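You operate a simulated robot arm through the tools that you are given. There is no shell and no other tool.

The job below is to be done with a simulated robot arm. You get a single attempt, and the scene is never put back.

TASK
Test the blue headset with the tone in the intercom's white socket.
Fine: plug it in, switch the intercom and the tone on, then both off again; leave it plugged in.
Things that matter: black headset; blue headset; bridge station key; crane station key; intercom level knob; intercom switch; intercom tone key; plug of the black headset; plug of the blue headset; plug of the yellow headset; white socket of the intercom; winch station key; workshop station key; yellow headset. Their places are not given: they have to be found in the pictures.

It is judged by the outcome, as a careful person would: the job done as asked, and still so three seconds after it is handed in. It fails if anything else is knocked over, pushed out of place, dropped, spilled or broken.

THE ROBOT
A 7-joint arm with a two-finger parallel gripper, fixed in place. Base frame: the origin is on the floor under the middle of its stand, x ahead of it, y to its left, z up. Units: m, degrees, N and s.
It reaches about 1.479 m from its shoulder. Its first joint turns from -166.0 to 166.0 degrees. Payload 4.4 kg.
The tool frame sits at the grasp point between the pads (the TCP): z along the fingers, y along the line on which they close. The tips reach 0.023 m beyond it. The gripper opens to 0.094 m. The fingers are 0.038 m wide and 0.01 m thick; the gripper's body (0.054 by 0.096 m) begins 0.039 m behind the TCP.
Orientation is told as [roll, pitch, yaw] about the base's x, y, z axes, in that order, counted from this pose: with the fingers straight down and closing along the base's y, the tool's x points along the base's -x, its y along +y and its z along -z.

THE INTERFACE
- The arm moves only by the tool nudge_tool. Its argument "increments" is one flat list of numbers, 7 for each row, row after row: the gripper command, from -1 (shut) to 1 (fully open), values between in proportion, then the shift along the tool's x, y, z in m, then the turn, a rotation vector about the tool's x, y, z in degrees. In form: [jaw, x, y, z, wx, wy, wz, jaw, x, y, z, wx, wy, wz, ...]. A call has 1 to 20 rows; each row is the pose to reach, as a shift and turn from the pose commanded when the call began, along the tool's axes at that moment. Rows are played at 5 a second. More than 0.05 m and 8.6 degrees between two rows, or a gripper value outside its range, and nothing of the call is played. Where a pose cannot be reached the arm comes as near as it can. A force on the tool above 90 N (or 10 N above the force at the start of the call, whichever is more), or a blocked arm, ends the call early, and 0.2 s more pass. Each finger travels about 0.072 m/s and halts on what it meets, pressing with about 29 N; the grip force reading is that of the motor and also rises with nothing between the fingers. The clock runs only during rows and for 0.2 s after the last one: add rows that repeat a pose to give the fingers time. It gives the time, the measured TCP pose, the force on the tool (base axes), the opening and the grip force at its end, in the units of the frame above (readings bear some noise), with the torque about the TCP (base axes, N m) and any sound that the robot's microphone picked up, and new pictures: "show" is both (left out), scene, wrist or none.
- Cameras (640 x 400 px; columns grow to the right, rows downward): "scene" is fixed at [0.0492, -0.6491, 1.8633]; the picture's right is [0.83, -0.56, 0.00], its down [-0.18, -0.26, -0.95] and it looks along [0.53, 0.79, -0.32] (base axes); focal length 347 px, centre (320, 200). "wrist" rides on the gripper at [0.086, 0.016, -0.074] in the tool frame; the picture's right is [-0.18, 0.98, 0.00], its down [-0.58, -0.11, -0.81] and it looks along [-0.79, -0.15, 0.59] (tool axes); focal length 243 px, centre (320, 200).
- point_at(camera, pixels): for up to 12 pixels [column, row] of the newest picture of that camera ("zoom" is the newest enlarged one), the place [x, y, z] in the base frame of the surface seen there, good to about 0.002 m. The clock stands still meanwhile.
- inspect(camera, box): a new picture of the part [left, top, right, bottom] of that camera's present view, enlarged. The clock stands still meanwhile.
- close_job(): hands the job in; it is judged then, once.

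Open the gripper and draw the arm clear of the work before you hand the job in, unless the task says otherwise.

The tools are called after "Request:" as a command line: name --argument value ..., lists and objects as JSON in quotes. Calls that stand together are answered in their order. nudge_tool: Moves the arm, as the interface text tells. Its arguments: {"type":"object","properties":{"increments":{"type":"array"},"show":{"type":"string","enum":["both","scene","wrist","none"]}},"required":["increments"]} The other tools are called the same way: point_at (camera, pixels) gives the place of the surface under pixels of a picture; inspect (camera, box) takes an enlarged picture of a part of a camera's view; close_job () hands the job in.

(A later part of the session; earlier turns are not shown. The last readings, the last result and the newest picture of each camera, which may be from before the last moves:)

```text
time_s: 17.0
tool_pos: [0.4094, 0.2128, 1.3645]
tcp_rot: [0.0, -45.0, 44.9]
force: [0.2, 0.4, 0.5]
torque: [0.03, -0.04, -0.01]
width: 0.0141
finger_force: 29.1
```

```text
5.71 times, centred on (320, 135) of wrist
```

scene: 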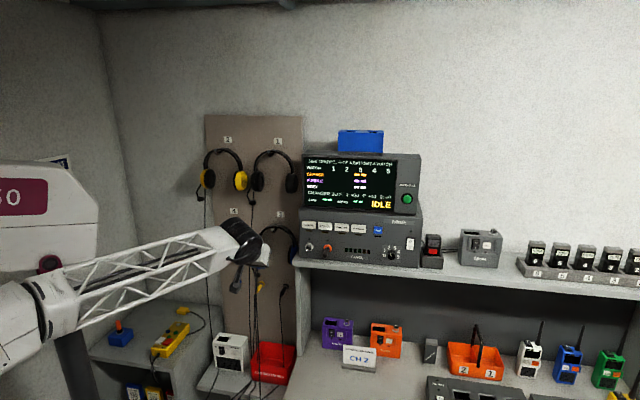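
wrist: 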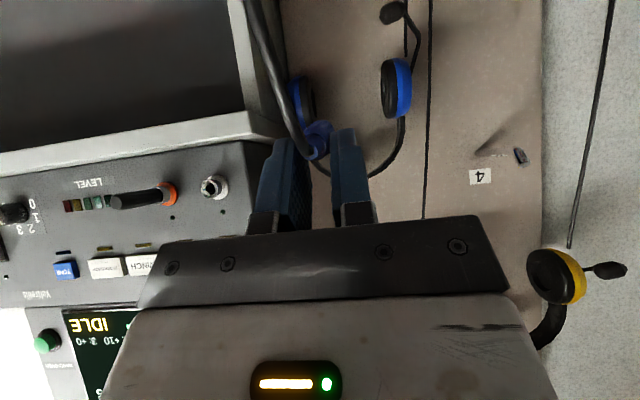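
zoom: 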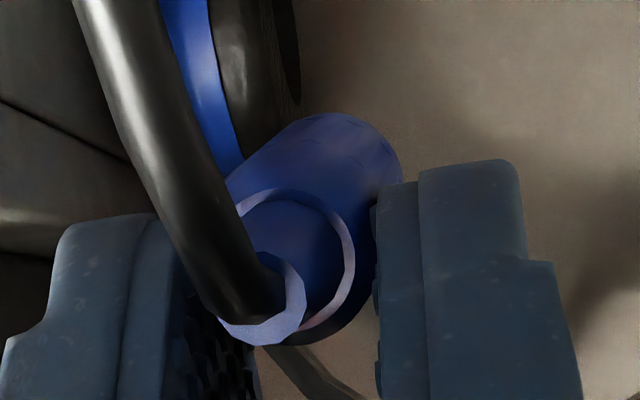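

Plug still stable. I take better-lit readings along the plug for pitch, to correct its orientation.

Request:
point_at --camera "zoom" --pixels '[[335, 118], [330, 130], [325, 145], [320, 160], [312, 175], [305, 188], [385, 150], [375, 170], [365, 195], [355, 220], [300, 215], [300, 240]]'

Request:
point_at --camera "zoom" --pixels '[[280, 135], [265, 150], [250, 165], [235, 180], [345, 250], [340, 290], [325, 330], [300, 338], [270, 335], [300, 300], [315, 250], [285, 200]]'

```text
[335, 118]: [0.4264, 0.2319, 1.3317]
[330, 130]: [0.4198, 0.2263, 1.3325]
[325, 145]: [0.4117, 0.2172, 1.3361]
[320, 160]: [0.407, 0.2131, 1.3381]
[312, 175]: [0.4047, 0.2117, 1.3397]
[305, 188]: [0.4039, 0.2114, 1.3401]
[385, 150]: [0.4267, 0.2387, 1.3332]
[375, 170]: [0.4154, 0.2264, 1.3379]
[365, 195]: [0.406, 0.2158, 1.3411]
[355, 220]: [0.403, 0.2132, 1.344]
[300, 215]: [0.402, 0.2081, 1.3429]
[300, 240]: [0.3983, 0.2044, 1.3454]
```

```text
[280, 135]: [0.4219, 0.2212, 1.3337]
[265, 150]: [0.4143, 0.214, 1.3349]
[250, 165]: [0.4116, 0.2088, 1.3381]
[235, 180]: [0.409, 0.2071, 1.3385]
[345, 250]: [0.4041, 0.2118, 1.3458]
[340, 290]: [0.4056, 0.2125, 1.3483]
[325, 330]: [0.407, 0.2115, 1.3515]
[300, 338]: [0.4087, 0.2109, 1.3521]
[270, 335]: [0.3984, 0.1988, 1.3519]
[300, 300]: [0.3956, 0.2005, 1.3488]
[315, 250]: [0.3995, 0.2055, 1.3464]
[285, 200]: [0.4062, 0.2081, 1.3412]
```

The plug is ~12.5° nose-down, axis 19 mm below the TCP. I slowly move the remaining 125 mm right, then rotate 12.5° nose-up and raise 18 mm to line it up with the white socket at standoff.

Request:
nudge_tool --increments '[-1, 0, -0.004, 0, 0, 0, 0, -1, 0, -0.012, 0, 0, 0, 0, -1, 0, -0.024, 0, 0, 0, 0, -1, 0, -0.036, 0, 0, 0, 0, -1, 0, -0.048, 0, 0, 0, 0, -1, 0, -0.06, 0, 0, 0, 0, -1, 0, -0.072, 0, 0, 0, 0, -1, 0, -0.084, 0, 0, 0, 0, -1, 0, -0.096, 0, 0, 0, 0, -1, 0, -0.108, 0, 0, 0, 0, -1, 0, -0.118, 0, 0, 0, 0, -1, 0, -0.124, 0, 0, 0, 0, -1, -0.001, -0.125, -0.001, 0, -1.5, 0, -1, -0.003, -0.125, -0.003, 0, -4, 0, -1, -0.006, -0.125, -0.006, 0, -7, 0, -1, -0.009, -0.125, -0.009, 0, -10, 0, -1, -0.012, -0.125, -0.012, 0, -12, 0, -1, -0.013, -0.125, -0.013, 0, -12.5, 0]'

Request:
inspect --camera "wrist" --box '[260, 80, 380, 180]'

Request:
inspect --camera "scene" --box '[240, 210, 360, 285]'

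```text
time_s: 20.8
tool_pos: [0.4993, 0.1246, 1.3831]
tcp_rot: [0.0, -57.6, 45.0]
force: [0.0, -0.3, -0.4]
torque: [-0.03, 0.01, 0.03]
width: 0.014
finger_force: 29.3
```

scene: 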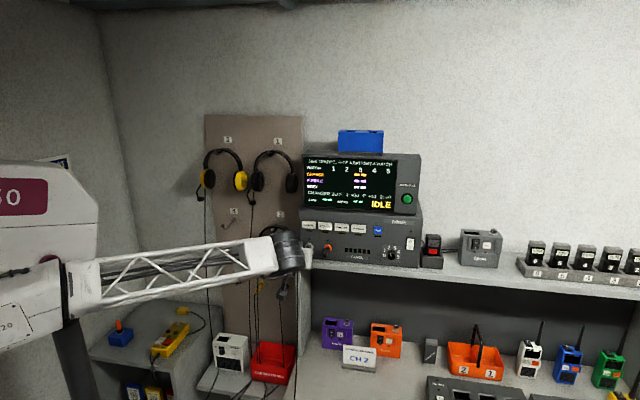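
wrist: 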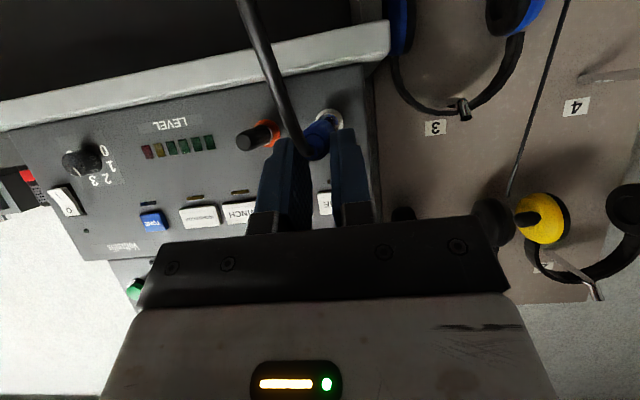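

```text
4.00 times, centred on (320, 130) of wrist
```

zoom: 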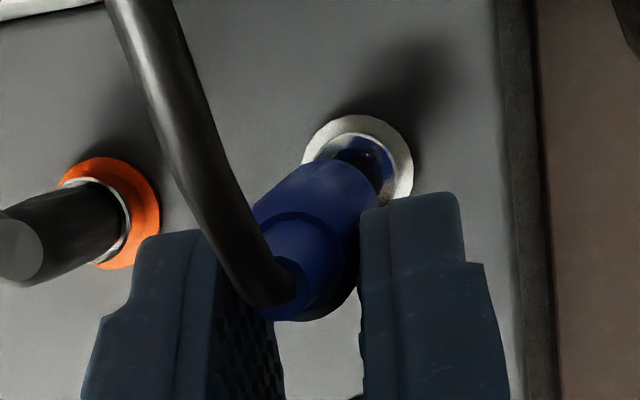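

```text
5.33 times, centred on (300, 248) of scene
```

zoom: 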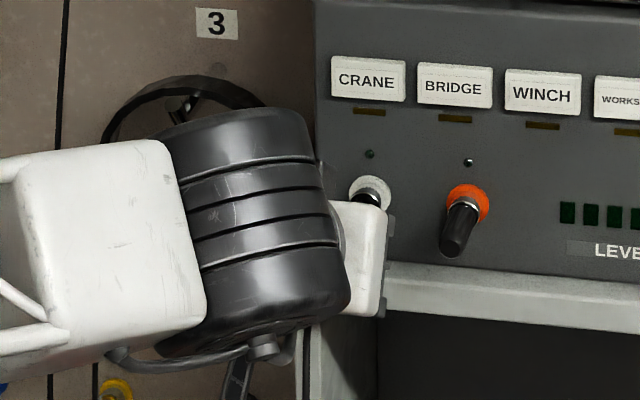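

The plug is in front of the white socket. I measure the plug axis and the barrel in this view.

Request:
inspect --camera "wrist" --box '[280, 100, 360, 170]'

```text
5.71 times, centred on (320, 135) of wrist
```

zoom: 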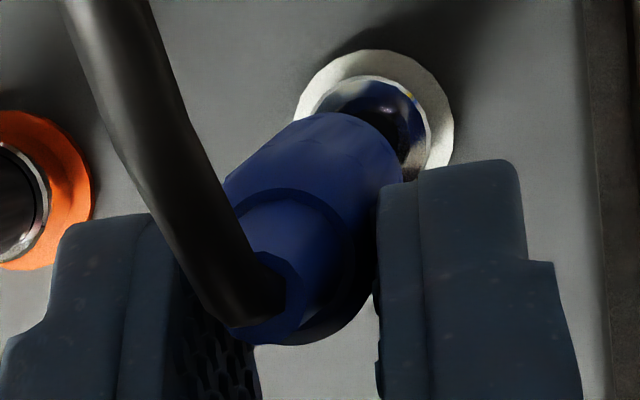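

Reading points on the plug's lower edge, tail face, and the socket ring and barrel.

Request:
point_at --camera "zoom" --pixels '[[330, 116], [320, 130], [310, 145], [300, 160], [290, 180], [280, 192], [390, 150], [375, 180], [360, 210], [352, 250], [340, 310], [300, 343]]'

Request:
point_at --camera "zoom" --pixels '[[370, 52], [305, 95], [450, 130], [430, 165], [375, 80], [320, 105], [425, 135], [400, 130], [270, 130], [245, 160], [230, 185], [300, 290]]'

```text
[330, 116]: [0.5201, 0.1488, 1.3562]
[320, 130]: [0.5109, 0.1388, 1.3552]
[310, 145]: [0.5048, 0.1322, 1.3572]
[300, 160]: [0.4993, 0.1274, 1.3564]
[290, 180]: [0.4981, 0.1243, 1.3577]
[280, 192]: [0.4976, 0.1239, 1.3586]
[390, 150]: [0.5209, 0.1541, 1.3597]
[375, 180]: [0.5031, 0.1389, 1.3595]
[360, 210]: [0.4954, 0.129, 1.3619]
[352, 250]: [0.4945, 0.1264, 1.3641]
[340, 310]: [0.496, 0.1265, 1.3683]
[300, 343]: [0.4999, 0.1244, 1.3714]
```

```text
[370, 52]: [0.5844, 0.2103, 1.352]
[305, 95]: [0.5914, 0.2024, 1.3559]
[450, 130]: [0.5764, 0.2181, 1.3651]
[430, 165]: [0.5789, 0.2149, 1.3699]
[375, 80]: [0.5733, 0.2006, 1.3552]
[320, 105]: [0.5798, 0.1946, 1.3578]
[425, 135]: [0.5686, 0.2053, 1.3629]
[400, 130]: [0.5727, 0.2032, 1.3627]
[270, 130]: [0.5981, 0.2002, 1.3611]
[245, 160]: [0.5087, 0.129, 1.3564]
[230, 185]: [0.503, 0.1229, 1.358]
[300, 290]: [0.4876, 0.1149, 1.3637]
```

Plug axis: u≈0.2635, z≈1.364, level; barrel: u≈0.2645, z≈1.364. I advance 30 mm slowly with a 0.5 mm sideways trim and re-check.

Request:
nudge_tool --increments '[-1, -0.0016, -0.0002, 0.0025, 0, 0, 0, -1, -0.0048, -0.0005, 0.0076, 0, 0, 0, -1, -0.0081, -0.0005, 0.0127, 0, 0, 0, -1, -0.0113, -0.0005, 0.0177, 0, 0, 0, -1, -0.0145, -0.0005, 0.0228, 0, 0, 0, -1, -0.0161, -0.0005, 0.0253, 0, 0, 0]'

Request:
inspect --camera "wrist" --box '[280, 90, 376, 165]'

Request:
inspect --camera "scene" --box '[260, 215, 356, 275]'

```text
time_s: 22.2
tool_pos: [0.5208, 0.1469, 1.384]
tcp_rot: [-0.1, -57.7, 45.0]
force: [0.8, 0.3, -0.6]
torque: [-0.02, -0.01, -0.02]
width: 0.0139
finger_force: 29.0
```

scene: 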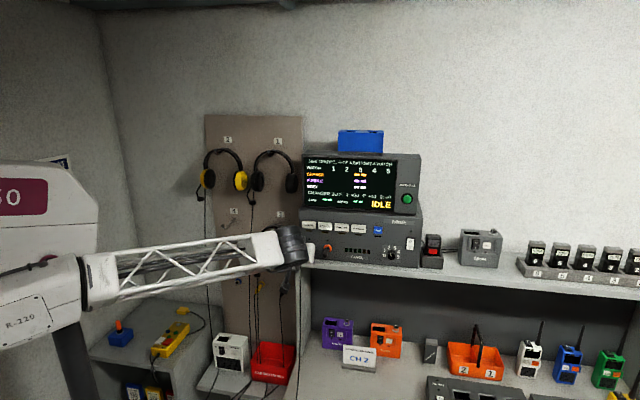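
wrist: 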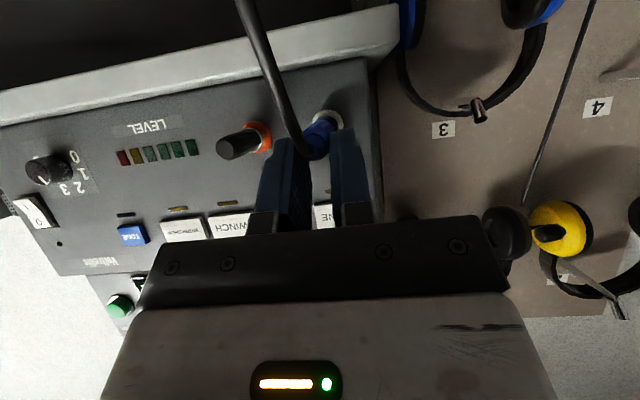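

```text
5.33 times, centred on (328, 128) of wrist
```

zoom: 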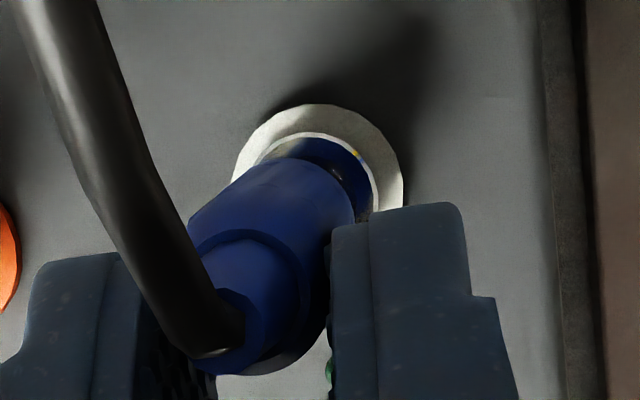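

```text
6.67 times, centred on (308, 245) of scene
```

zoom: 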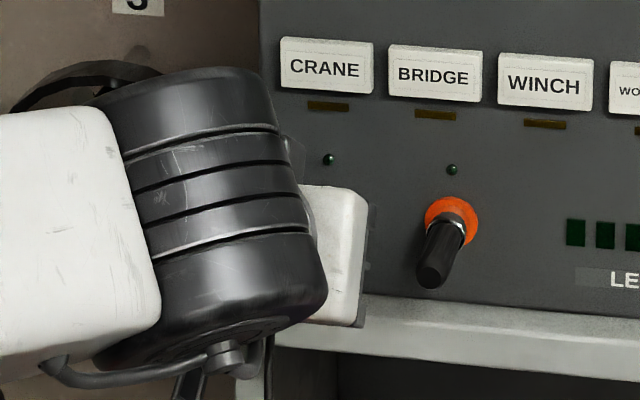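

Still tracking. I re-measure plug and barrel alignment from closer up before contact.

Request:
inspect --camera "wrist" --box '[296, 100, 360, 150]'

Request:
point_at --camera "wrist" --pixels '[[331, 121], [327, 126], [323, 130], [345, 127], [343, 133], [317, 128], [316, 132], [329, 117], [340, 116], [349, 125], [350, 128], [324, 115]]'

```text
8.00 times, centred on (328, 125) of wrist
```

zoom: 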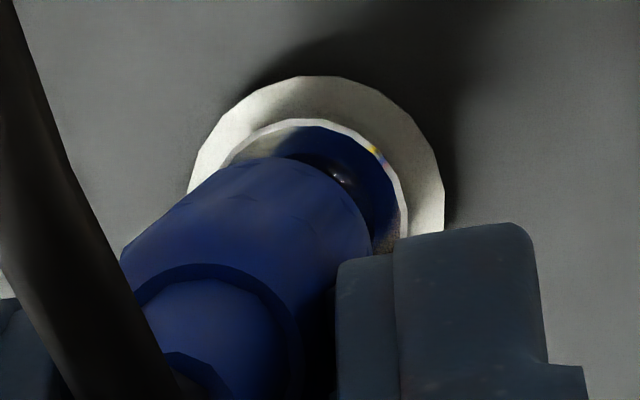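

```text
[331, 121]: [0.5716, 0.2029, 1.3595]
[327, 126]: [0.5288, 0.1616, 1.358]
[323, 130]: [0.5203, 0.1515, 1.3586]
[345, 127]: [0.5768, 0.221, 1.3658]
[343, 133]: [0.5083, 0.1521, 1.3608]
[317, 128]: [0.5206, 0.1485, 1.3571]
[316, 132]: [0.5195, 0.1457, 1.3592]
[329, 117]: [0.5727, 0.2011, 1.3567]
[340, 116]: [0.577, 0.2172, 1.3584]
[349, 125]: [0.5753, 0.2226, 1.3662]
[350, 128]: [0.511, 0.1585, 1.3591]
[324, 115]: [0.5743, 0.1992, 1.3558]
```

Querying the finer zoom for silhouettes of the plug body and barrel rim.

Request:
point_at --camera "zoom" --pixels '[[366, 228], [358, 200], [330, 175], [260, 162], [200, 190], [130, 245], [220, 230], [270, 200], [240, 250], [320, 290], [180, 222], [300, 240]]'

Request:
point_at --camera "zoom" --pixels '[[315, 80], [440, 190], [196, 175], [440, 225], [300, 122], [403, 190], [235, 152], [405, 225], [340, 128], [380, 150], [260, 135], [398, 175]]'

```text
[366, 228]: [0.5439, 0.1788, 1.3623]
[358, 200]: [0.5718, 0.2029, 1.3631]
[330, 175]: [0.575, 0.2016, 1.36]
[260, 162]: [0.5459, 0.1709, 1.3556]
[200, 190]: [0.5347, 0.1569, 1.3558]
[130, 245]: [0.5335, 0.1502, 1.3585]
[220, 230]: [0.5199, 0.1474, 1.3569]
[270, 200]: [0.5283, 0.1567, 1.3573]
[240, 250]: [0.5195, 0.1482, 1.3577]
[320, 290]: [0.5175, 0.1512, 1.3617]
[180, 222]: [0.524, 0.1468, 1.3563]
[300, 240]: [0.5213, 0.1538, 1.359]
```

```text
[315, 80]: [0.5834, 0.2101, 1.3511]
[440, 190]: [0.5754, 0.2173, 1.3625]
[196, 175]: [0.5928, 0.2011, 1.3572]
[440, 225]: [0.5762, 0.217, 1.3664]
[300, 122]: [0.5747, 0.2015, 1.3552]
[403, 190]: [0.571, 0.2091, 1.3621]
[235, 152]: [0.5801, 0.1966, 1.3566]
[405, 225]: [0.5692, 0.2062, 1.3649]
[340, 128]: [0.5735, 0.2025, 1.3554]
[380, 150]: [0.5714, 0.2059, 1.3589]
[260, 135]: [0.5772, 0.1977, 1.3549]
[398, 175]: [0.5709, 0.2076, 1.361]
```

Relative offset is within about 1 mm (socket ~0.5 mm right, ~1 mm higher). I trim by 0.7 mm up and creep forward 6 mm, watching force.

Request:
nudge_tool --increments '[-1, -0.0006, -0.0004, -0.0004, 0, 0, 0, -1, -0.0017, -0.0004, 0.0013, 0, 0, 0, -1, -0.0028, -0.0004, 0.003, 0, 0, 0, -1, -0.0038, -0.0004, 0.0047, 0, 0, 0]' --show "wrist"

```text
time_s: 23.2
tool_pos: [0.5242, 0.1498, 1.3836]
tcp_rot: [0.0, -57.6, 45.0]
force: [-0.5, 0.3, -0.1]
torque: [-0.04, 0.01, -0.02]
width: 0.0141
finger_force: 29.3
```

wrist: 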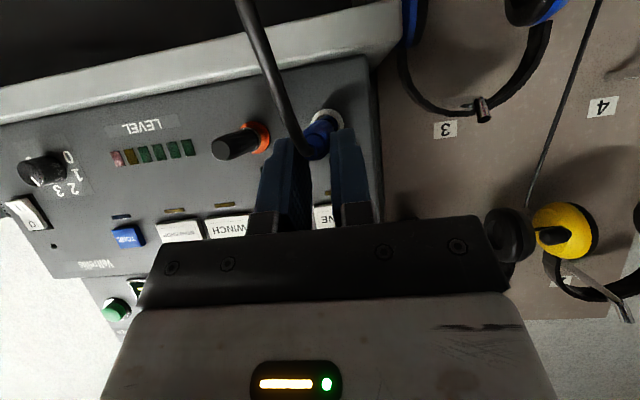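

No contact force yet. Another 6 mm forward.

Request:
nudge_tool --increments '[-1, -0.0011, 0, 0.0017, 0, 0, 0, -1, -0.0021, 0, 0.0034, 0, 0, 0, -1, -0.0032, 0, 0.0051, 0, 0, 0]' --show "wrist"

Request:
inspect --camera "wrist" --box '[296, 100, 360, 150]'

```text
time_s: 24.0
tool_pos: [0.5296, 0.1526, 1.3838]
tcp_rot: [0.0, -57.6, 45.0]
force: [0.3, -0.2, 0.0]
torque: [0.01, -0.02, 0.01]
width: 0.0139
finger_force: 29.0
```

wrist: 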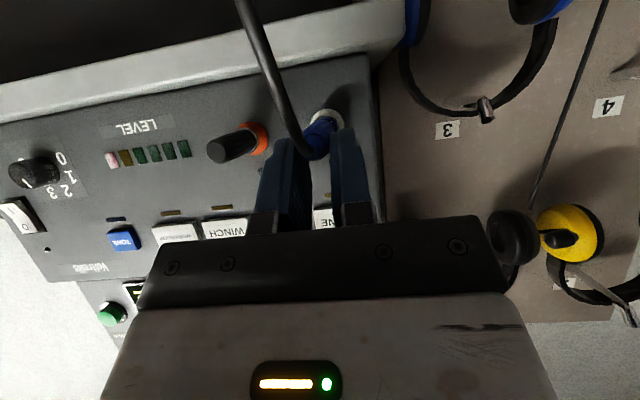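

```text
8.00 times, centred on (328, 125) of wrist
```

zoom: 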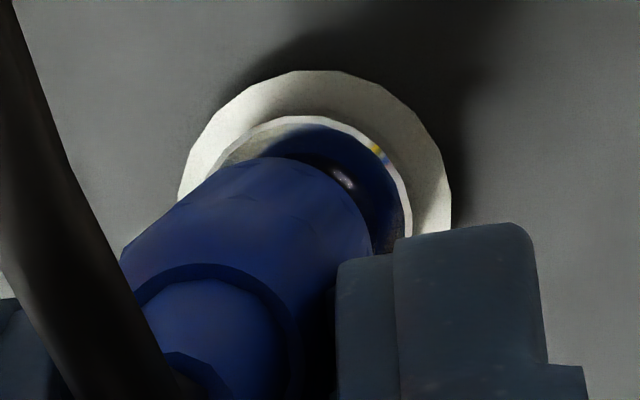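

Still no force; about 21 mm remain to seat. I continue 6 mm.

Request:
nudge_tool --increments '[-1, -0.0011, 0, 0.0017, 0, 0, 0, -1, -0.0021, 0, 0.0034, 0, 0, 0, -1, -0.0032, 0, 0.0051, 0, 0, 0]' --show "none"

Request:
inspect --camera "wrist" --box '[296, 100, 360, 150]'

```text
time_s: 24.8
tool_pos: [0.5332, 0.1581, 1.3831]
tcp_rot: [0.1, -57.6, 45.0]
force: [0.0, 0.2, 0.2]
torque: [0.03, 0.02, -0.01]
width: 0.0141
finger_force: 29.1
```

```text
8.00 times, centred on (328, 125) of wrist
```

zoom: 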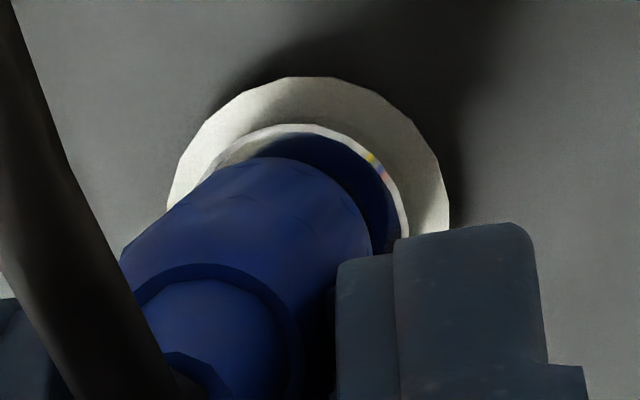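

Closer, still zero force. I measure plug front versus rim again.

Request:
point_at --camera "zoom" --pixels '[[300, 160], [262, 162], [220, 180], [368, 228], [350, 195], [300, 133], [400, 200], [215, 165], [300, 80], [445, 190], [172, 190], [160, 235]]'

```text
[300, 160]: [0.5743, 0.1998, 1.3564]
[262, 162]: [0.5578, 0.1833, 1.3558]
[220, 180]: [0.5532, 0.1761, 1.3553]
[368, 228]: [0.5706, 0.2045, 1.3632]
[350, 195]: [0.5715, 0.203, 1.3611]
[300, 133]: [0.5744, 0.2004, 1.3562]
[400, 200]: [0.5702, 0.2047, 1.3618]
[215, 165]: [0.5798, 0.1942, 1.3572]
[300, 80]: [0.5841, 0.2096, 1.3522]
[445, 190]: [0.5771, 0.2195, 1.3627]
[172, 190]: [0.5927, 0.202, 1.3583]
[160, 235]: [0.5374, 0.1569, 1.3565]
```

Plug body appears ~1 mm low relative to the rim; I raise 0.8 mm while advancing another 6 mm.

Request:
nudge_tool --increments '[-1, -0.0007, 0, -0.0004, 0, 0, 0, -1, -0.0018, 0, 0.0013, 0, 0, 0, -1, -0.0028, 0, 0.003, 0, 0, 0, -1, -0.0039, 0, 0.0047, 0, 0, 0]' --show "none"

Request:
inspect --camera "wrist" --box '[296, 100, 360, 150]'

```text
time_s: 25.8
tool_pos: [0.5376, 0.1632, 1.3839]
tcp_rot: [0.0, -57.6, 45.1]
force: [0.2, 1.0, -0.1]
torque: [0.0, 0.01, 0.05]
width: 0.014
finger_force: 29.0
```

```text
8.00 times, centred on (328, 125) of wrist
```

zoom: 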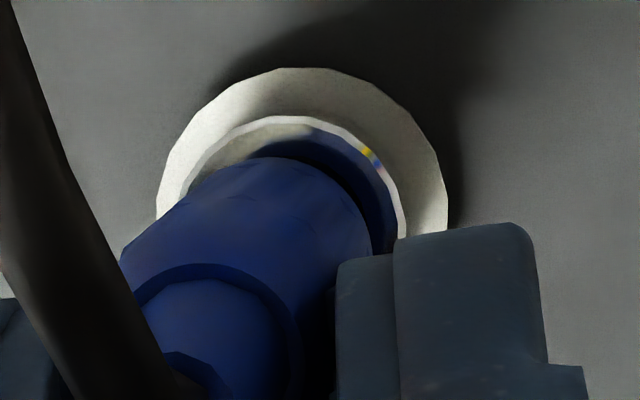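

Gap about 8 mm, no force. I continue 5 mm.

Request:
nudge_tool --increments '[-1, -0.0009, 0, 0.0014, 0, 0, 0, -1, -0.0018, 0, 0.0028, 0, 0, 0, -1, -0.0027, 0, 0.0042, 0, 0, 0]' --show "none"

Request:
inspect --camera "wrist" --box '[296, 100, 360, 150]'

```text
time_s: 26.6
tool_pos: [0.5407, 0.1664, 1.3843]
tcp_rot: [0.0, -57.5, 45.0]
force: [-0.2, 0.3, -0.2]
torque: [-0.02, -0.01, 0.01]
width: 0.0137
finger_force: 28.5
```

```text
8.00 times, centred on (328, 125) of wrist
```

zoom: 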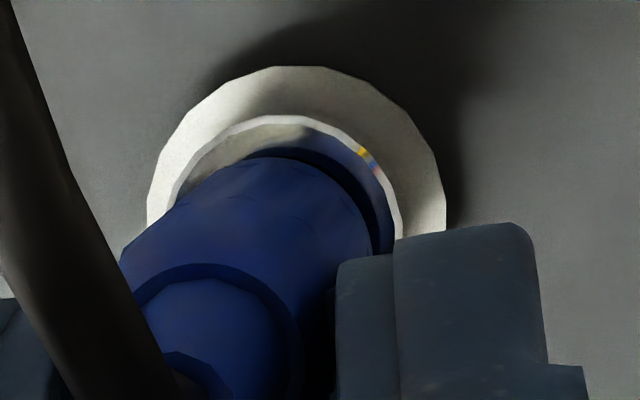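

Nearly at the rim. I measure the plug's front edge against the rim for sideways offset.

Request:
point_at --camera "zoom" --pixels '[[362, 230], [366, 245], [352, 205], [250, 160], [220, 170], [190, 195], [150, 225], [398, 225], [300, 122], [185, 185], [275, 165], [325, 175]]'

```text
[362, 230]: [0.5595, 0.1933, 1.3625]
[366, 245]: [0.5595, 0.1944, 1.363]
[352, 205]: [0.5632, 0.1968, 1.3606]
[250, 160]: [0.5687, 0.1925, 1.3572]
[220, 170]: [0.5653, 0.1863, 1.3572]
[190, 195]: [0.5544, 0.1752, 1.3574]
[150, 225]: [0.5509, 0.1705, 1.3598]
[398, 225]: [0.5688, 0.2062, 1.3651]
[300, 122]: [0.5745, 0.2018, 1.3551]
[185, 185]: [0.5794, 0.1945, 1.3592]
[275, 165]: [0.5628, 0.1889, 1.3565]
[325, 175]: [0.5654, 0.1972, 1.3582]
```

Aligned within ~0.5 mm. I push the final few millimetres, watching the force.

Request:
nudge_tool --increments '[-1, -0.0009, 0, 0.0014, 0, 0, 0, -1, -0.0018, 0, 0.0028, 0, 0, 0, -1, -0.0024, 0, 0.0038, 0, 0, 0]'

Request:
inspect --camera "wrist" --box '[296, 100, 360, 150]'

Request:
inspect --camera "scene" --box '[260, 215, 420, 275]'

```text
time_s: 27.4
tool_pos: [0.5443, 0.1687, 1.3835]
tcp_rot: [0.0, -57.6, 45.1]
force: [0.7, 0.6, 0.1]
torque: [0.04, 0.03, 0.0]
width: 0.0141
finger_force: 28.9
```

scene: 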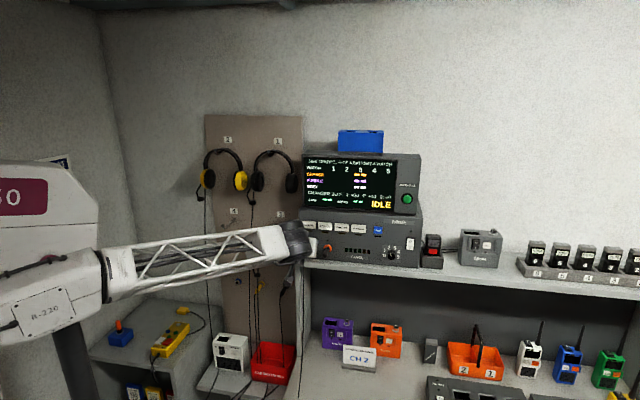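
wrist: 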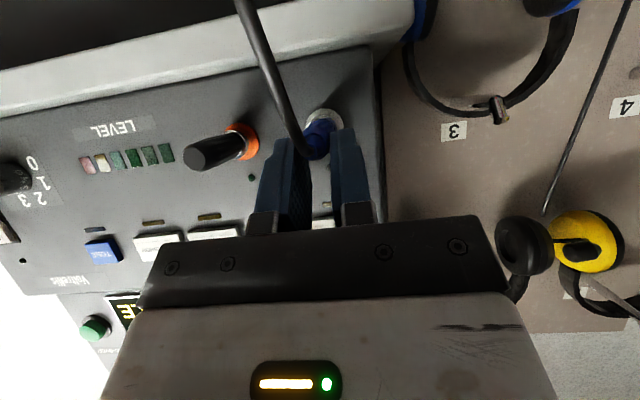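

```text
8.00 times, centred on (328, 125) of wrist
```

zoom: 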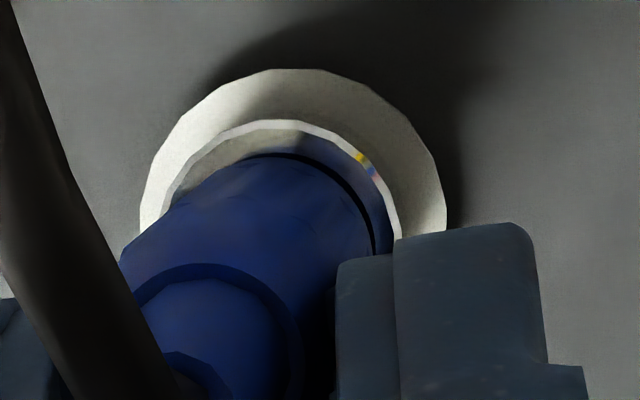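

```text
4.00 times, centred on (340, 245) of scene
```

zoom: 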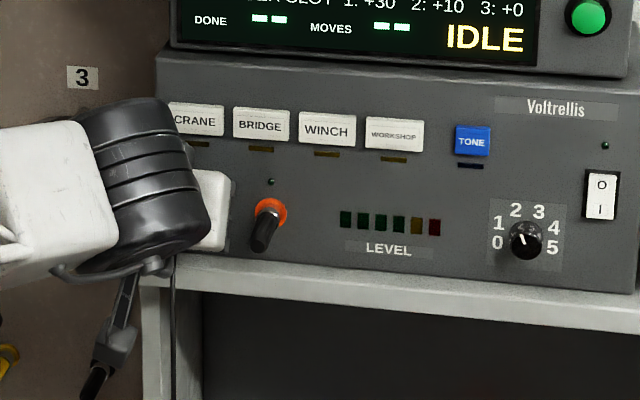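

Just a thin gap remains, force ~1 N. I push on in 2 mm steps until resistance shows.

Request:
nudge_tool --increments '[-1, -0.0005, 0, 0.0008, 0, 0, 0, -1, -0.0011, 0, 0.0017, 0, 0, 0, -1, -0.0011, 0, 0.0017, 0, 0, 0]' --show "none"

Request:
inspect --camera "wrist" --box '[296, 100, 360, 150]'

```text
time_s: 28.2
tool_pos: [0.5466, 0.1707, 1.3838]
tcp_rot: [0.1, -57.6, 44.9]
force: [-3.2, -3.3, -1.1]
torque: [-0.09, 0.1, -0.02]
width: 0.014
finger_force: 28.9
```

```text
8.00 times, centred on (328, 125) of wrist
```

zoom: 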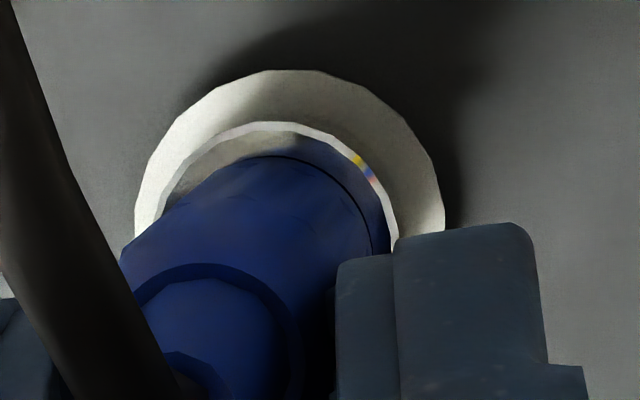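

Resistance of ~4.6 N opposing. I push 1.5 mm more to make sure it seats.

Request:
nudge_tool --increments '[-1, -0.0004, 0, 0.0006, 0, 0, 0, -1, -0.0008, 0, 0.0013, 0, 0, 0, -1, -0.0008, 0, 0.0013, 0, 0, 0]' --show "none"

Request:
inspect --camera "wrist" --box '[296, 100, 360, 150]'

```text
time_s: 29.0
tool_pos: [0.5473, 0.1716, 1.384]
tcp_rot: [0.0, -57.6, 44.9]
force: [-16.2, -16.6, -1.7]
torque: [-0.28, 0.25, -0.02]
width: 0.0142
finger_force: 29.4
```

```text
8.00 times, centred on (328, 125) of wrist
```

zoom: 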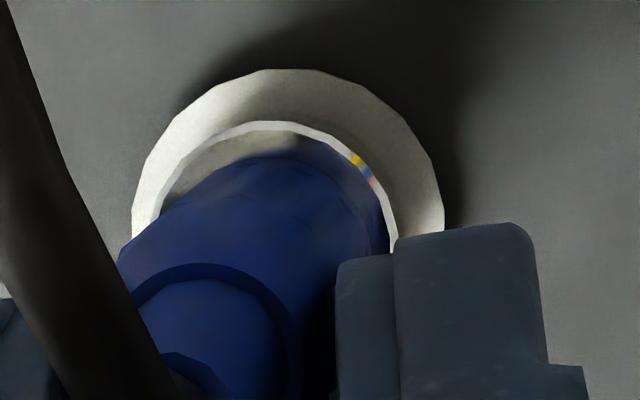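

Firm 23 N stop: it looks seated. I measure rim-to-tail distance to compare with the parked state (43 mm).

Request:
point_at --camera "wrist" --pixels '[[320, 133], [325, 134], [331, 138], [334, 145], [316, 134], [312, 139], [330, 116], [345, 128], [320, 121], [326, 125], [322, 128], [335, 128]]'

```text
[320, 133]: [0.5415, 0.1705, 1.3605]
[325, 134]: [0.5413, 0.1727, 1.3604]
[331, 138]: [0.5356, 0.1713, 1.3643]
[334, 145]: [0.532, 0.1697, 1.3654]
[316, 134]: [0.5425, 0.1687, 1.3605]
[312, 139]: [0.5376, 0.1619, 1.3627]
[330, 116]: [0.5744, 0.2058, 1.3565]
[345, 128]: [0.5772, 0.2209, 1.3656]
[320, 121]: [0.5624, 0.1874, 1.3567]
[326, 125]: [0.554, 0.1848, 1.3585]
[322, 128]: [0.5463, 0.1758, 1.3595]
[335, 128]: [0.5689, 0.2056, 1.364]
```

Rim-to-tail is ~44 mm, the same as when parked, so the plug is fully seated. I relax the push slightly and open the gripper a little.

Request:
nudge_tool --increments '[-1, 0.0006, 0, -0.001, 0, 0, 0, -0.7, 0.0006, 0, -0.001, 0, 0, 0, -0.4, 0.0006, 0, -0.001, 0, 0, 0, -0.2, 0.0006, 0, -0.001, 0, 0, 0, -0.2, 0.0006, 0, -0.001, 0, 0, 0]'

Request:
inspect --camera "wrist" --box '[260, 80, 388, 160]'

```text
time_s: 30.2
tool_pos: [0.5463, 0.1696, 1.384]
tcp_rot: [0.1, -57.6, 45.0]
force: [0.0, 0.3, 0.0]
torque: [-0.01, -0.04, -0.01]
width: 0.0377
finger_force: 0.1
```

scene: 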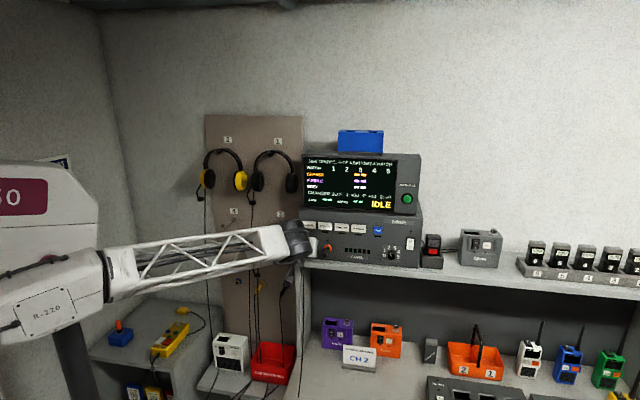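
wrist: 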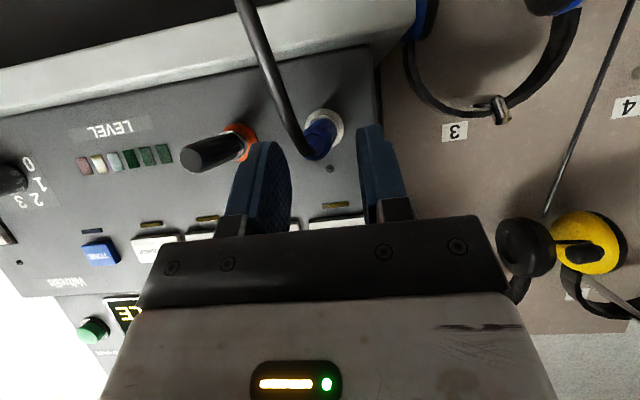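

```text
5.00 times, centred on (324, 120) of wrist
```

zoom: 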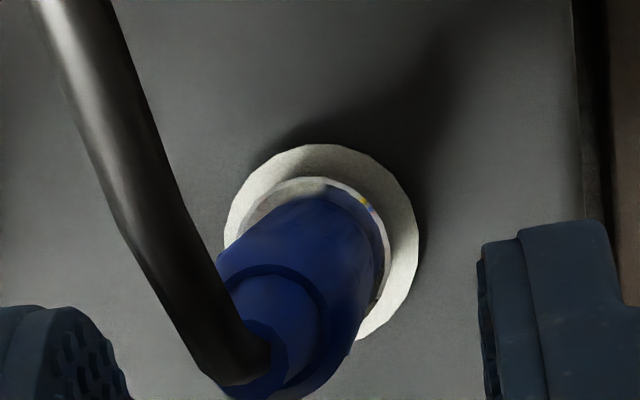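

The plug stays in the socket on its own. I measure its pose (droop and depth) before leaving.

Request:
point_at --camera "zoom" --pixels '[[310, 200], [290, 225], [275, 245], [265, 262], [370, 250], [360, 290], [345, 330], [330, 360], [385, 240], [300, 180], [320, 290], [240, 255]]'

```text
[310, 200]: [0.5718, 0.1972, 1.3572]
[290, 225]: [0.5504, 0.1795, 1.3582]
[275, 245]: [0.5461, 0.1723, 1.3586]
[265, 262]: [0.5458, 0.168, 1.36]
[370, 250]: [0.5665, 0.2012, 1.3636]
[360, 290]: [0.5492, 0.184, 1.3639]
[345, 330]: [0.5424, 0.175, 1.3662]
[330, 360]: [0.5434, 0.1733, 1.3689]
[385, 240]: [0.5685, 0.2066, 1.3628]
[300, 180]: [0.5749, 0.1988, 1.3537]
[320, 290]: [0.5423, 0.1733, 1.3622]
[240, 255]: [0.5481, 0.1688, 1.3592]
```

The plug is level, seated ~42 mm rim-to-tail as in its holder. I withdraw along the finger axis, fingers open, straight back from the plug.

Request:
nudge_tool --increments '[-0.2, 0, 0, -0.01, 0, 0, 0, -0.2, 0, 0, -0.025, 0, 0, 0, -0.2, 0, 0, -0.045, 0, 0, 0, -0.2, 0, 0, -0.07, 0, 0, 0, -0.2, 0, 0, -0.095, 0, 0, 0, -0.2, 0, 0, -0.12, 0, 0, 0]'

Request:
inspect --camera "wrist" --box '[240, 60, 400, 160]'

Request:
point_at --camera "scene" --pixels '[[432, 243], [432, 236], [432, 258], [425, 258], [440, 262], [425, 245], [410, 238], [410, 250], [407, 244], [414, 244], [378, 226], [378, 234]]'

```text
time_s: 31.6
tool_pos: [0.4737, 0.1011, 1.4484]
tcp_rot: [0.1, -57.6, 45.0]
force: [0.0, -0.6, 0.8]
torque: [0.02, 0.01, 0.02]
width: 0.0375
finger_force: 0.0
```

scene: 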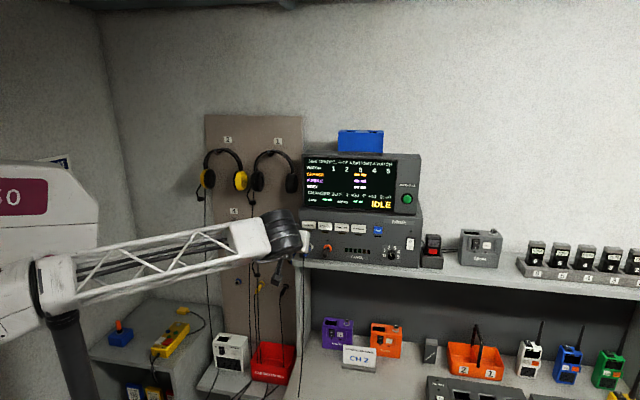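
wrist: 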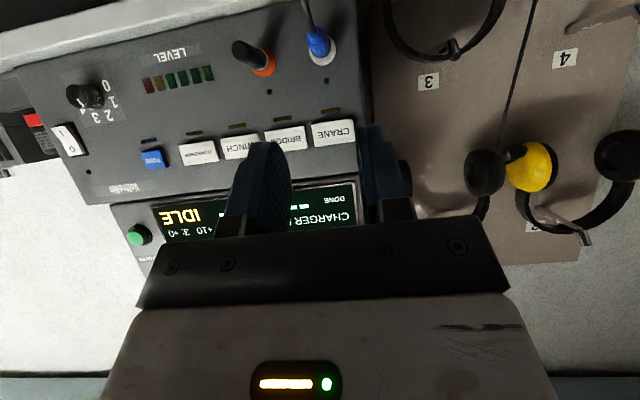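

```text
4.00 times, centred on (320, 110) of wrist
```

zoom: 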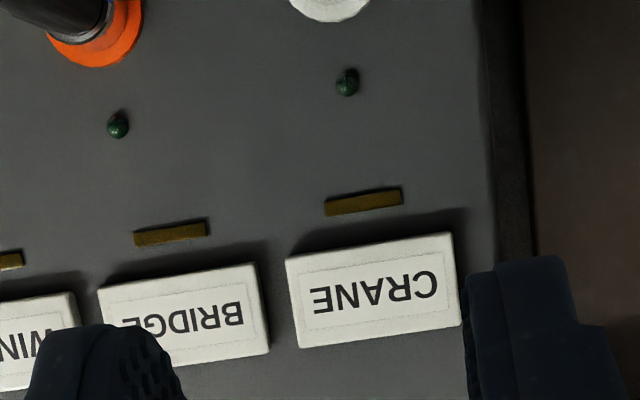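

```text
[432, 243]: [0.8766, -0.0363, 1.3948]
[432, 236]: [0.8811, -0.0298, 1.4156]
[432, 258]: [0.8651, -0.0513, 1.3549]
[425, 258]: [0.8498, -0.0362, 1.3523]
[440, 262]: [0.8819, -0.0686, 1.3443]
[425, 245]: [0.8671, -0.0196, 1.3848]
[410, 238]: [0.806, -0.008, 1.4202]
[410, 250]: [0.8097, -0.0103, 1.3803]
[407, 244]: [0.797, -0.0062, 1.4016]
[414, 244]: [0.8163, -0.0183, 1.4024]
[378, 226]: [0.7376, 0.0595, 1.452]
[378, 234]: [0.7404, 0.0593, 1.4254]
```

The plug remains seated (wrist (320,42)). I zoom on the switch and tone key to measure them accurately.

Request:
inspect --camera "scene" --box '[366, 218, 430, 268]'

Request:
inspect --camera "scene" --box '[396, 230, 420, 254]'

Request:
point_at --camera "scene" --pixels '[[410, 239], [410, 241], [410, 243], [410, 245], [410, 247], [410, 249], [408, 240], [412, 240], [408, 248], [412, 248], [409.5, 244], [411.5, 244]]'

```text
8.00 times, centred on (398, 243) of scene
```

zoom: 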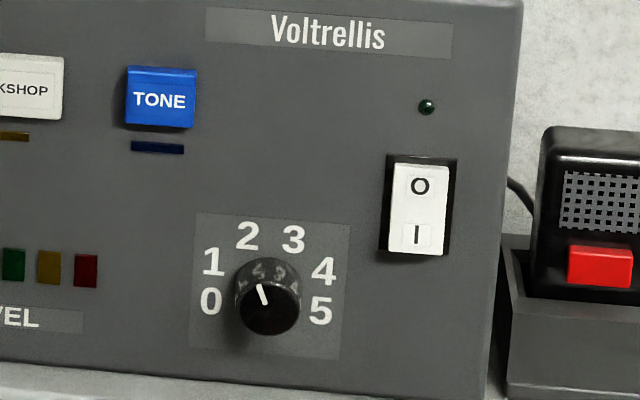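

```text
16.00 times, centred on (408, 242) of scene
```

zoom: 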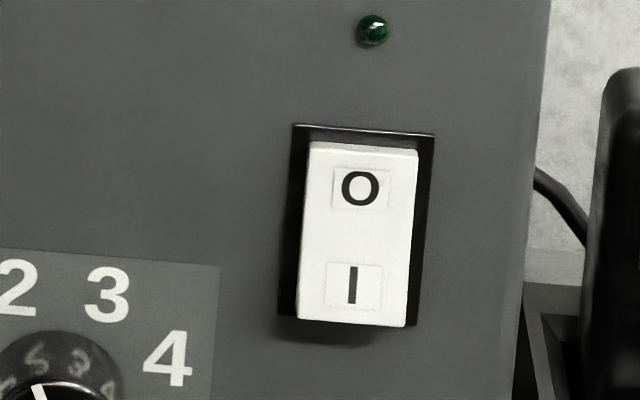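

```text
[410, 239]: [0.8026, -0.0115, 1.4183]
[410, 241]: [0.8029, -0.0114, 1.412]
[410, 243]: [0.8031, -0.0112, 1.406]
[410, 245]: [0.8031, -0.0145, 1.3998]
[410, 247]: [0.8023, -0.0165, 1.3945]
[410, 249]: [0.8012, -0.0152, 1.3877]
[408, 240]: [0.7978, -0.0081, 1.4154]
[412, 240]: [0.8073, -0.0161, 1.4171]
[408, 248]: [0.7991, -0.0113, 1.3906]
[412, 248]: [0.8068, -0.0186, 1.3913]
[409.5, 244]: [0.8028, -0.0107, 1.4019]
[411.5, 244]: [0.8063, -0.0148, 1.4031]
```

Reading rocker and tone-key corners from the enlarged view.

Request:
point_at --camera "zoom" --pixels '[[318, 155], [412, 160], [306, 235], [412, 240], [302, 315], [405, 320], [360, 150], [358, 235], [354, 318], [300, 130], [430, 138], [370, 30]]'

Request:
inspect --camera "scene" --box '[360, 218, 400, 243]'

```text
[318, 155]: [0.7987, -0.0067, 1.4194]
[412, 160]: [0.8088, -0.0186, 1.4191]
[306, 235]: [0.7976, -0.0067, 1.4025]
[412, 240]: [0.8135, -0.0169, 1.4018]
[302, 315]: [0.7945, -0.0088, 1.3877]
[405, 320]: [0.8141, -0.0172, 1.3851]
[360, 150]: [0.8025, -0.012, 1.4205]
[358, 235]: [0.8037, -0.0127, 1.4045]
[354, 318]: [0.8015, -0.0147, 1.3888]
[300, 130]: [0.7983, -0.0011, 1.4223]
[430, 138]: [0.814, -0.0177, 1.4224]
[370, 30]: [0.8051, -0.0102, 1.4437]
```

```text
16.00 times, centred on (380, 230) of scene
```

zoom: 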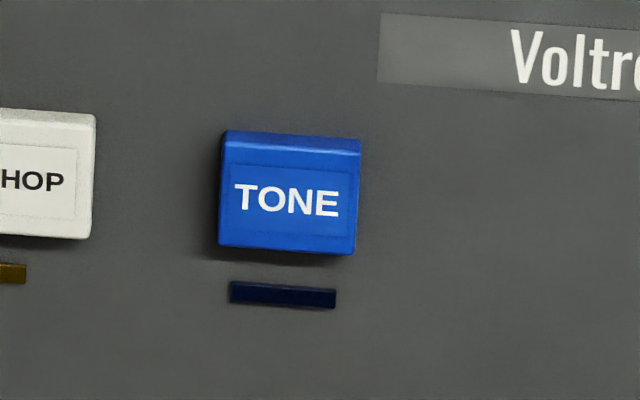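

Request:
point_at --camera "zoom" --pixels '[[225, 155], [355, 160], [222, 240], [350, 248], [288, 200], [288, 165], [288, 242], [288, 142], [285, 295], [450, 200], [94, 180], [288, 270]]'

```text
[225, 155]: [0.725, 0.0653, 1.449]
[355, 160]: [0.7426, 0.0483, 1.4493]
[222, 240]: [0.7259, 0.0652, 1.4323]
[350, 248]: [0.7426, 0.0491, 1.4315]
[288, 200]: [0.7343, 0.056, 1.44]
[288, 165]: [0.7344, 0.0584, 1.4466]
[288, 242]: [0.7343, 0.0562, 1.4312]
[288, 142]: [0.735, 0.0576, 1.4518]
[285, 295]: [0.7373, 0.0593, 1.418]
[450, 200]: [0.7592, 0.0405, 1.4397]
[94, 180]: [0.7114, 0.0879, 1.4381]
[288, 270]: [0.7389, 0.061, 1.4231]
```

Tone key centre: u≈0.480, z≈1.440, 6.5 mm proud. Rocker: u≈0.577, z 1.387–1.420, lower "I" half proud by 9 mm. I close the fingers and move right to in front of the rocker at standoff.

Request:
nudge_tool --increments '[-0.6, 0, -0.02, 0, 0, 0, 0, -1, 0, -0.055, 0, 0, 0, 0, -1, 0, -0.095, 0, 0, 0, 0, -1, 0, -0.135, 0, 0, 0, 0, -1, 0, -0.175, 0, 0, 0, 0, -1, 0, -0.215, 0, 0, 0, 0, -1, 0, -0.255, 0, 0, 0, 0, -1, 0, -0.29, 0, 0, 0, 0, -1, 0.016, -0.3135, 0.0105, 0, 0, 0, -1, 0.033, -0.3135, 0.021, 0, 0, 0, -1, 0.0493, -0.3135, 0.0314, 0, 0, 0, -1, 0.0493, -0.3135, 0.0314, 0, 0, 0]'

Request:
inspect --camera "wrist" --box '[240, 60, 400, 160]'

Request:
inspect --camera "scene" --box '[280, 200, 440, 300]'

```text
time_s: 34.2
tool_pos: [0.6957, -0.1222, 1.3897]
tcp_rot: [0.0, -57.6, 45.0]
force: [-0.1, -0.3, 0.4]
torque: [0.0, -0.01, 0.04]
width: 0.0
finger_force: 28.7
```

scene: 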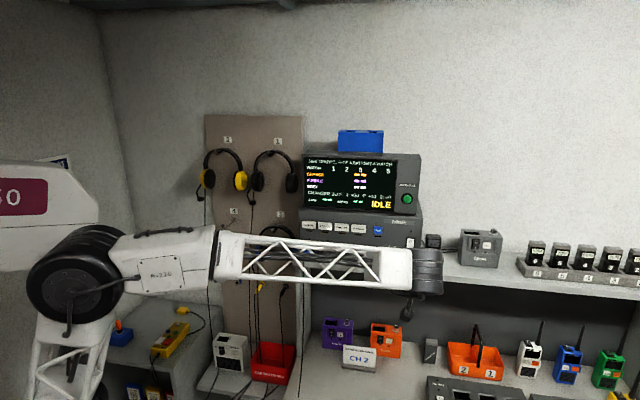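
wrist: 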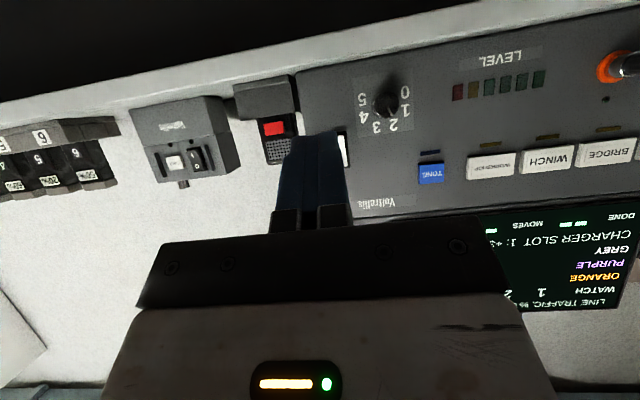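

```text
4.00 times, centred on (320, 110) of wrist
```

zoom: 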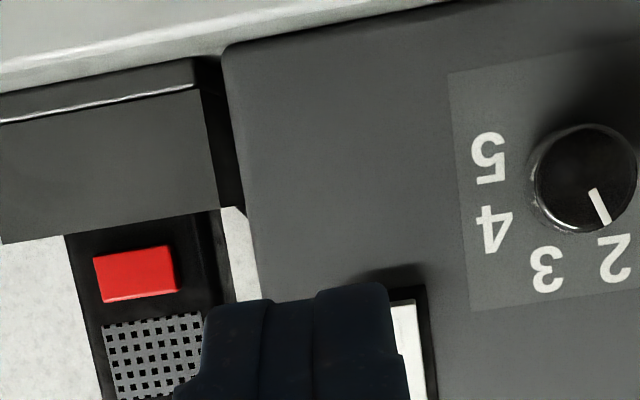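

```text
4.00 times, centred on (360, 250) of scene
```

zoom: 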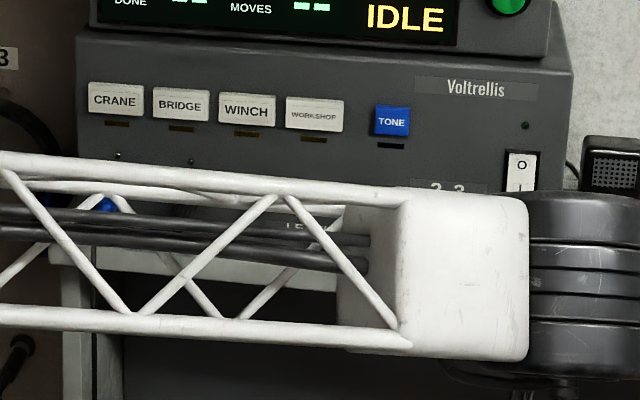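

Fingers are in front of the rocker. I check how close the forearm passes to the plug and cable at left.

Request:
point_at --camera "scene" --pixels '[[285, 241], [310, 244], [340, 247], [285, 276], [310, 279], [370, 250], [395, 265], [395, 285], [308, 252], [322, 280], [430, 260], [425, 290]]'

Request:
inspect --camera "scene" --box '[280, 235, 344, 285]'

```text
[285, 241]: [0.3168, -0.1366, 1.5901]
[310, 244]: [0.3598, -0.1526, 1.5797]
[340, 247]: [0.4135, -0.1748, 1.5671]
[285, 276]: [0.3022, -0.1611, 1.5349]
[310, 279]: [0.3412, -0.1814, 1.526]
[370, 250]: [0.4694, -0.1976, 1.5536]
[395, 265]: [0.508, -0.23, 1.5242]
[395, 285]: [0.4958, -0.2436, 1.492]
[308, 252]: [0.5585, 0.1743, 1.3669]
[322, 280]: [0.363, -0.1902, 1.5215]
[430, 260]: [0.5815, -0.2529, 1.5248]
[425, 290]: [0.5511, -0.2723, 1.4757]
```

```text
8.00 times, centred on (312, 260) of scene
```

zoom: 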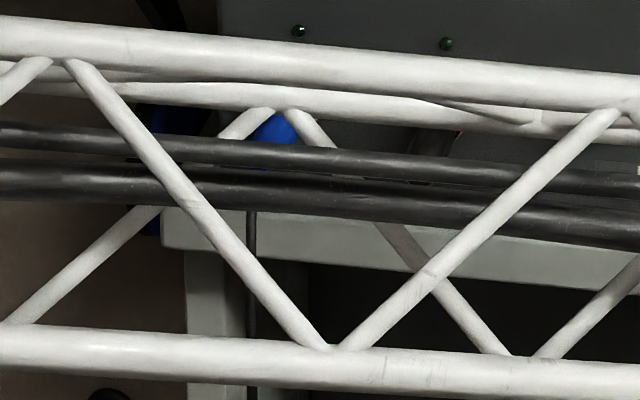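

The forearm is 0.35 m off the face, well clear of the plug. I advance 95 mm toward the lower half of the rocker.

Request:
nudge_tool --increments '[-1, -0.0134, 0.001, 0.0211, 0, 0, 0, -1, -0.0269, 0.001, 0.0422, 0, 0, 0, -1, -0.0403, 0.001, 0.0632, 0, 0, 0, -1, -0.051, 0.001, 0.0801, 0, 0, 0, -1, -0.051, 0.001, 0.0801, 0, 0, 0]'

Request:
inspect --camera "wrist" --box '[240, 90, 400, 190]'

Request:
inspect --camera "scene" --box '[360, 210, 456, 270]'

```text
time_s: 35.4
tool_pos: [0.7617, -0.0525, 1.3908]
tcp_rot: [0.1, -57.6, 45.0]
force: [0.1, -0.4, 0.1]
torque: [0.0, 0.02, 0.0]
width: 0.0001
finger_force: 28.6
```

scene: 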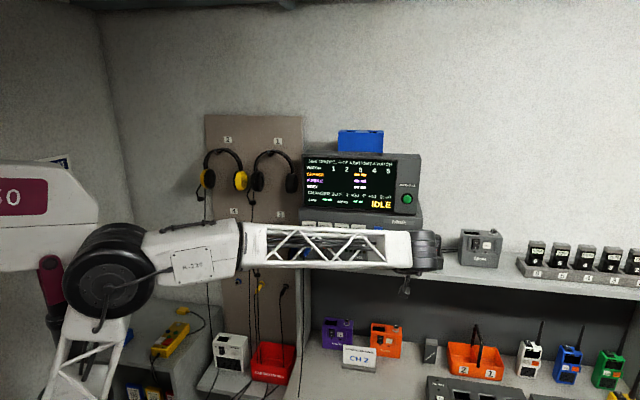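
wrist: 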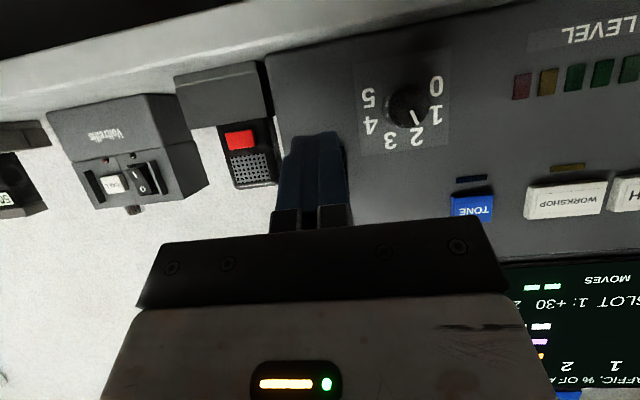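

```text
4.00 times, centred on (320, 140) of wrist
```

zoom: 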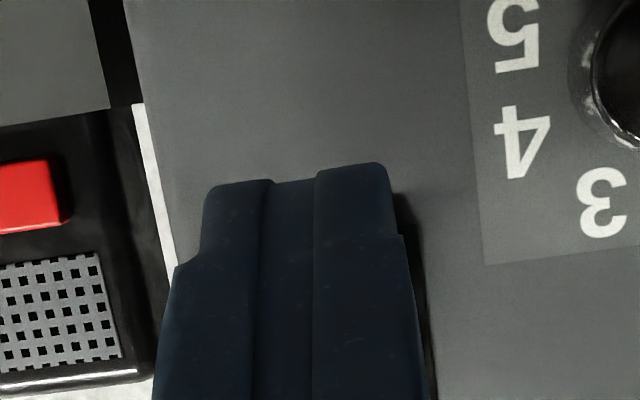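

```text
6.67 times, centred on (408, 240) of scene
```

zoom: 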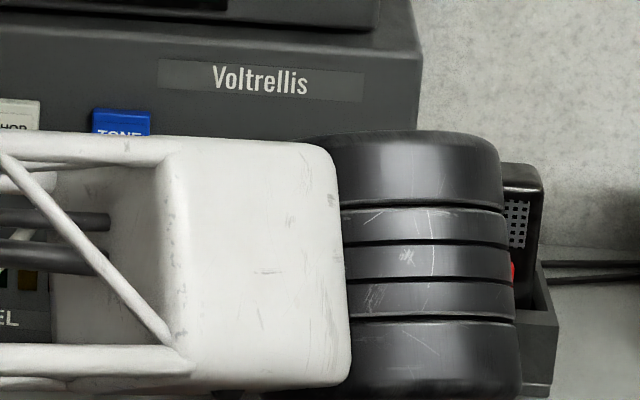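

Leading edge is about 27 mm from the rocker at its lower half. I advance 20 mm, then creep.

Request:
nudge_tool --increments '[-1, -0.0036, 0, 0.0056, 0, 0, 0, -1, -0.0072, 0, 0.0112, 0, 0, 0, -1, -0.0107, 0, 0.0169, 0, 0, 0, -1, -0.0107, 0, 0.0169, 0, 0, 0]' --show "wrist"

```text
time_s: 36.4
tool_pos: [0.7749, -0.0403, 1.3899]
tcp_rot: [0.1, -57.6, 45.0]
force: [-0.1, 0.5, 0.5]
torque: [-0.01, 0.01, -0.01]
width: 0.0
finger_force: 28.7
```

wrist: 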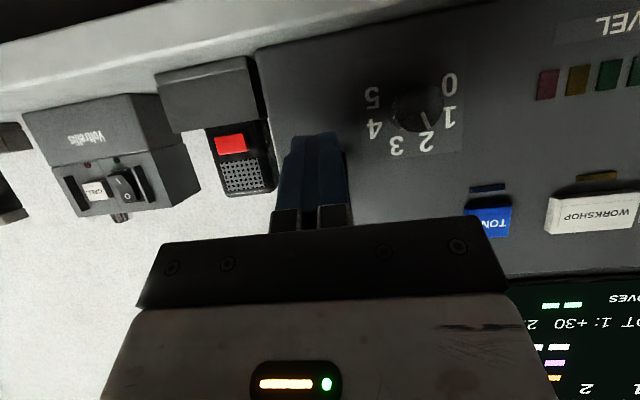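

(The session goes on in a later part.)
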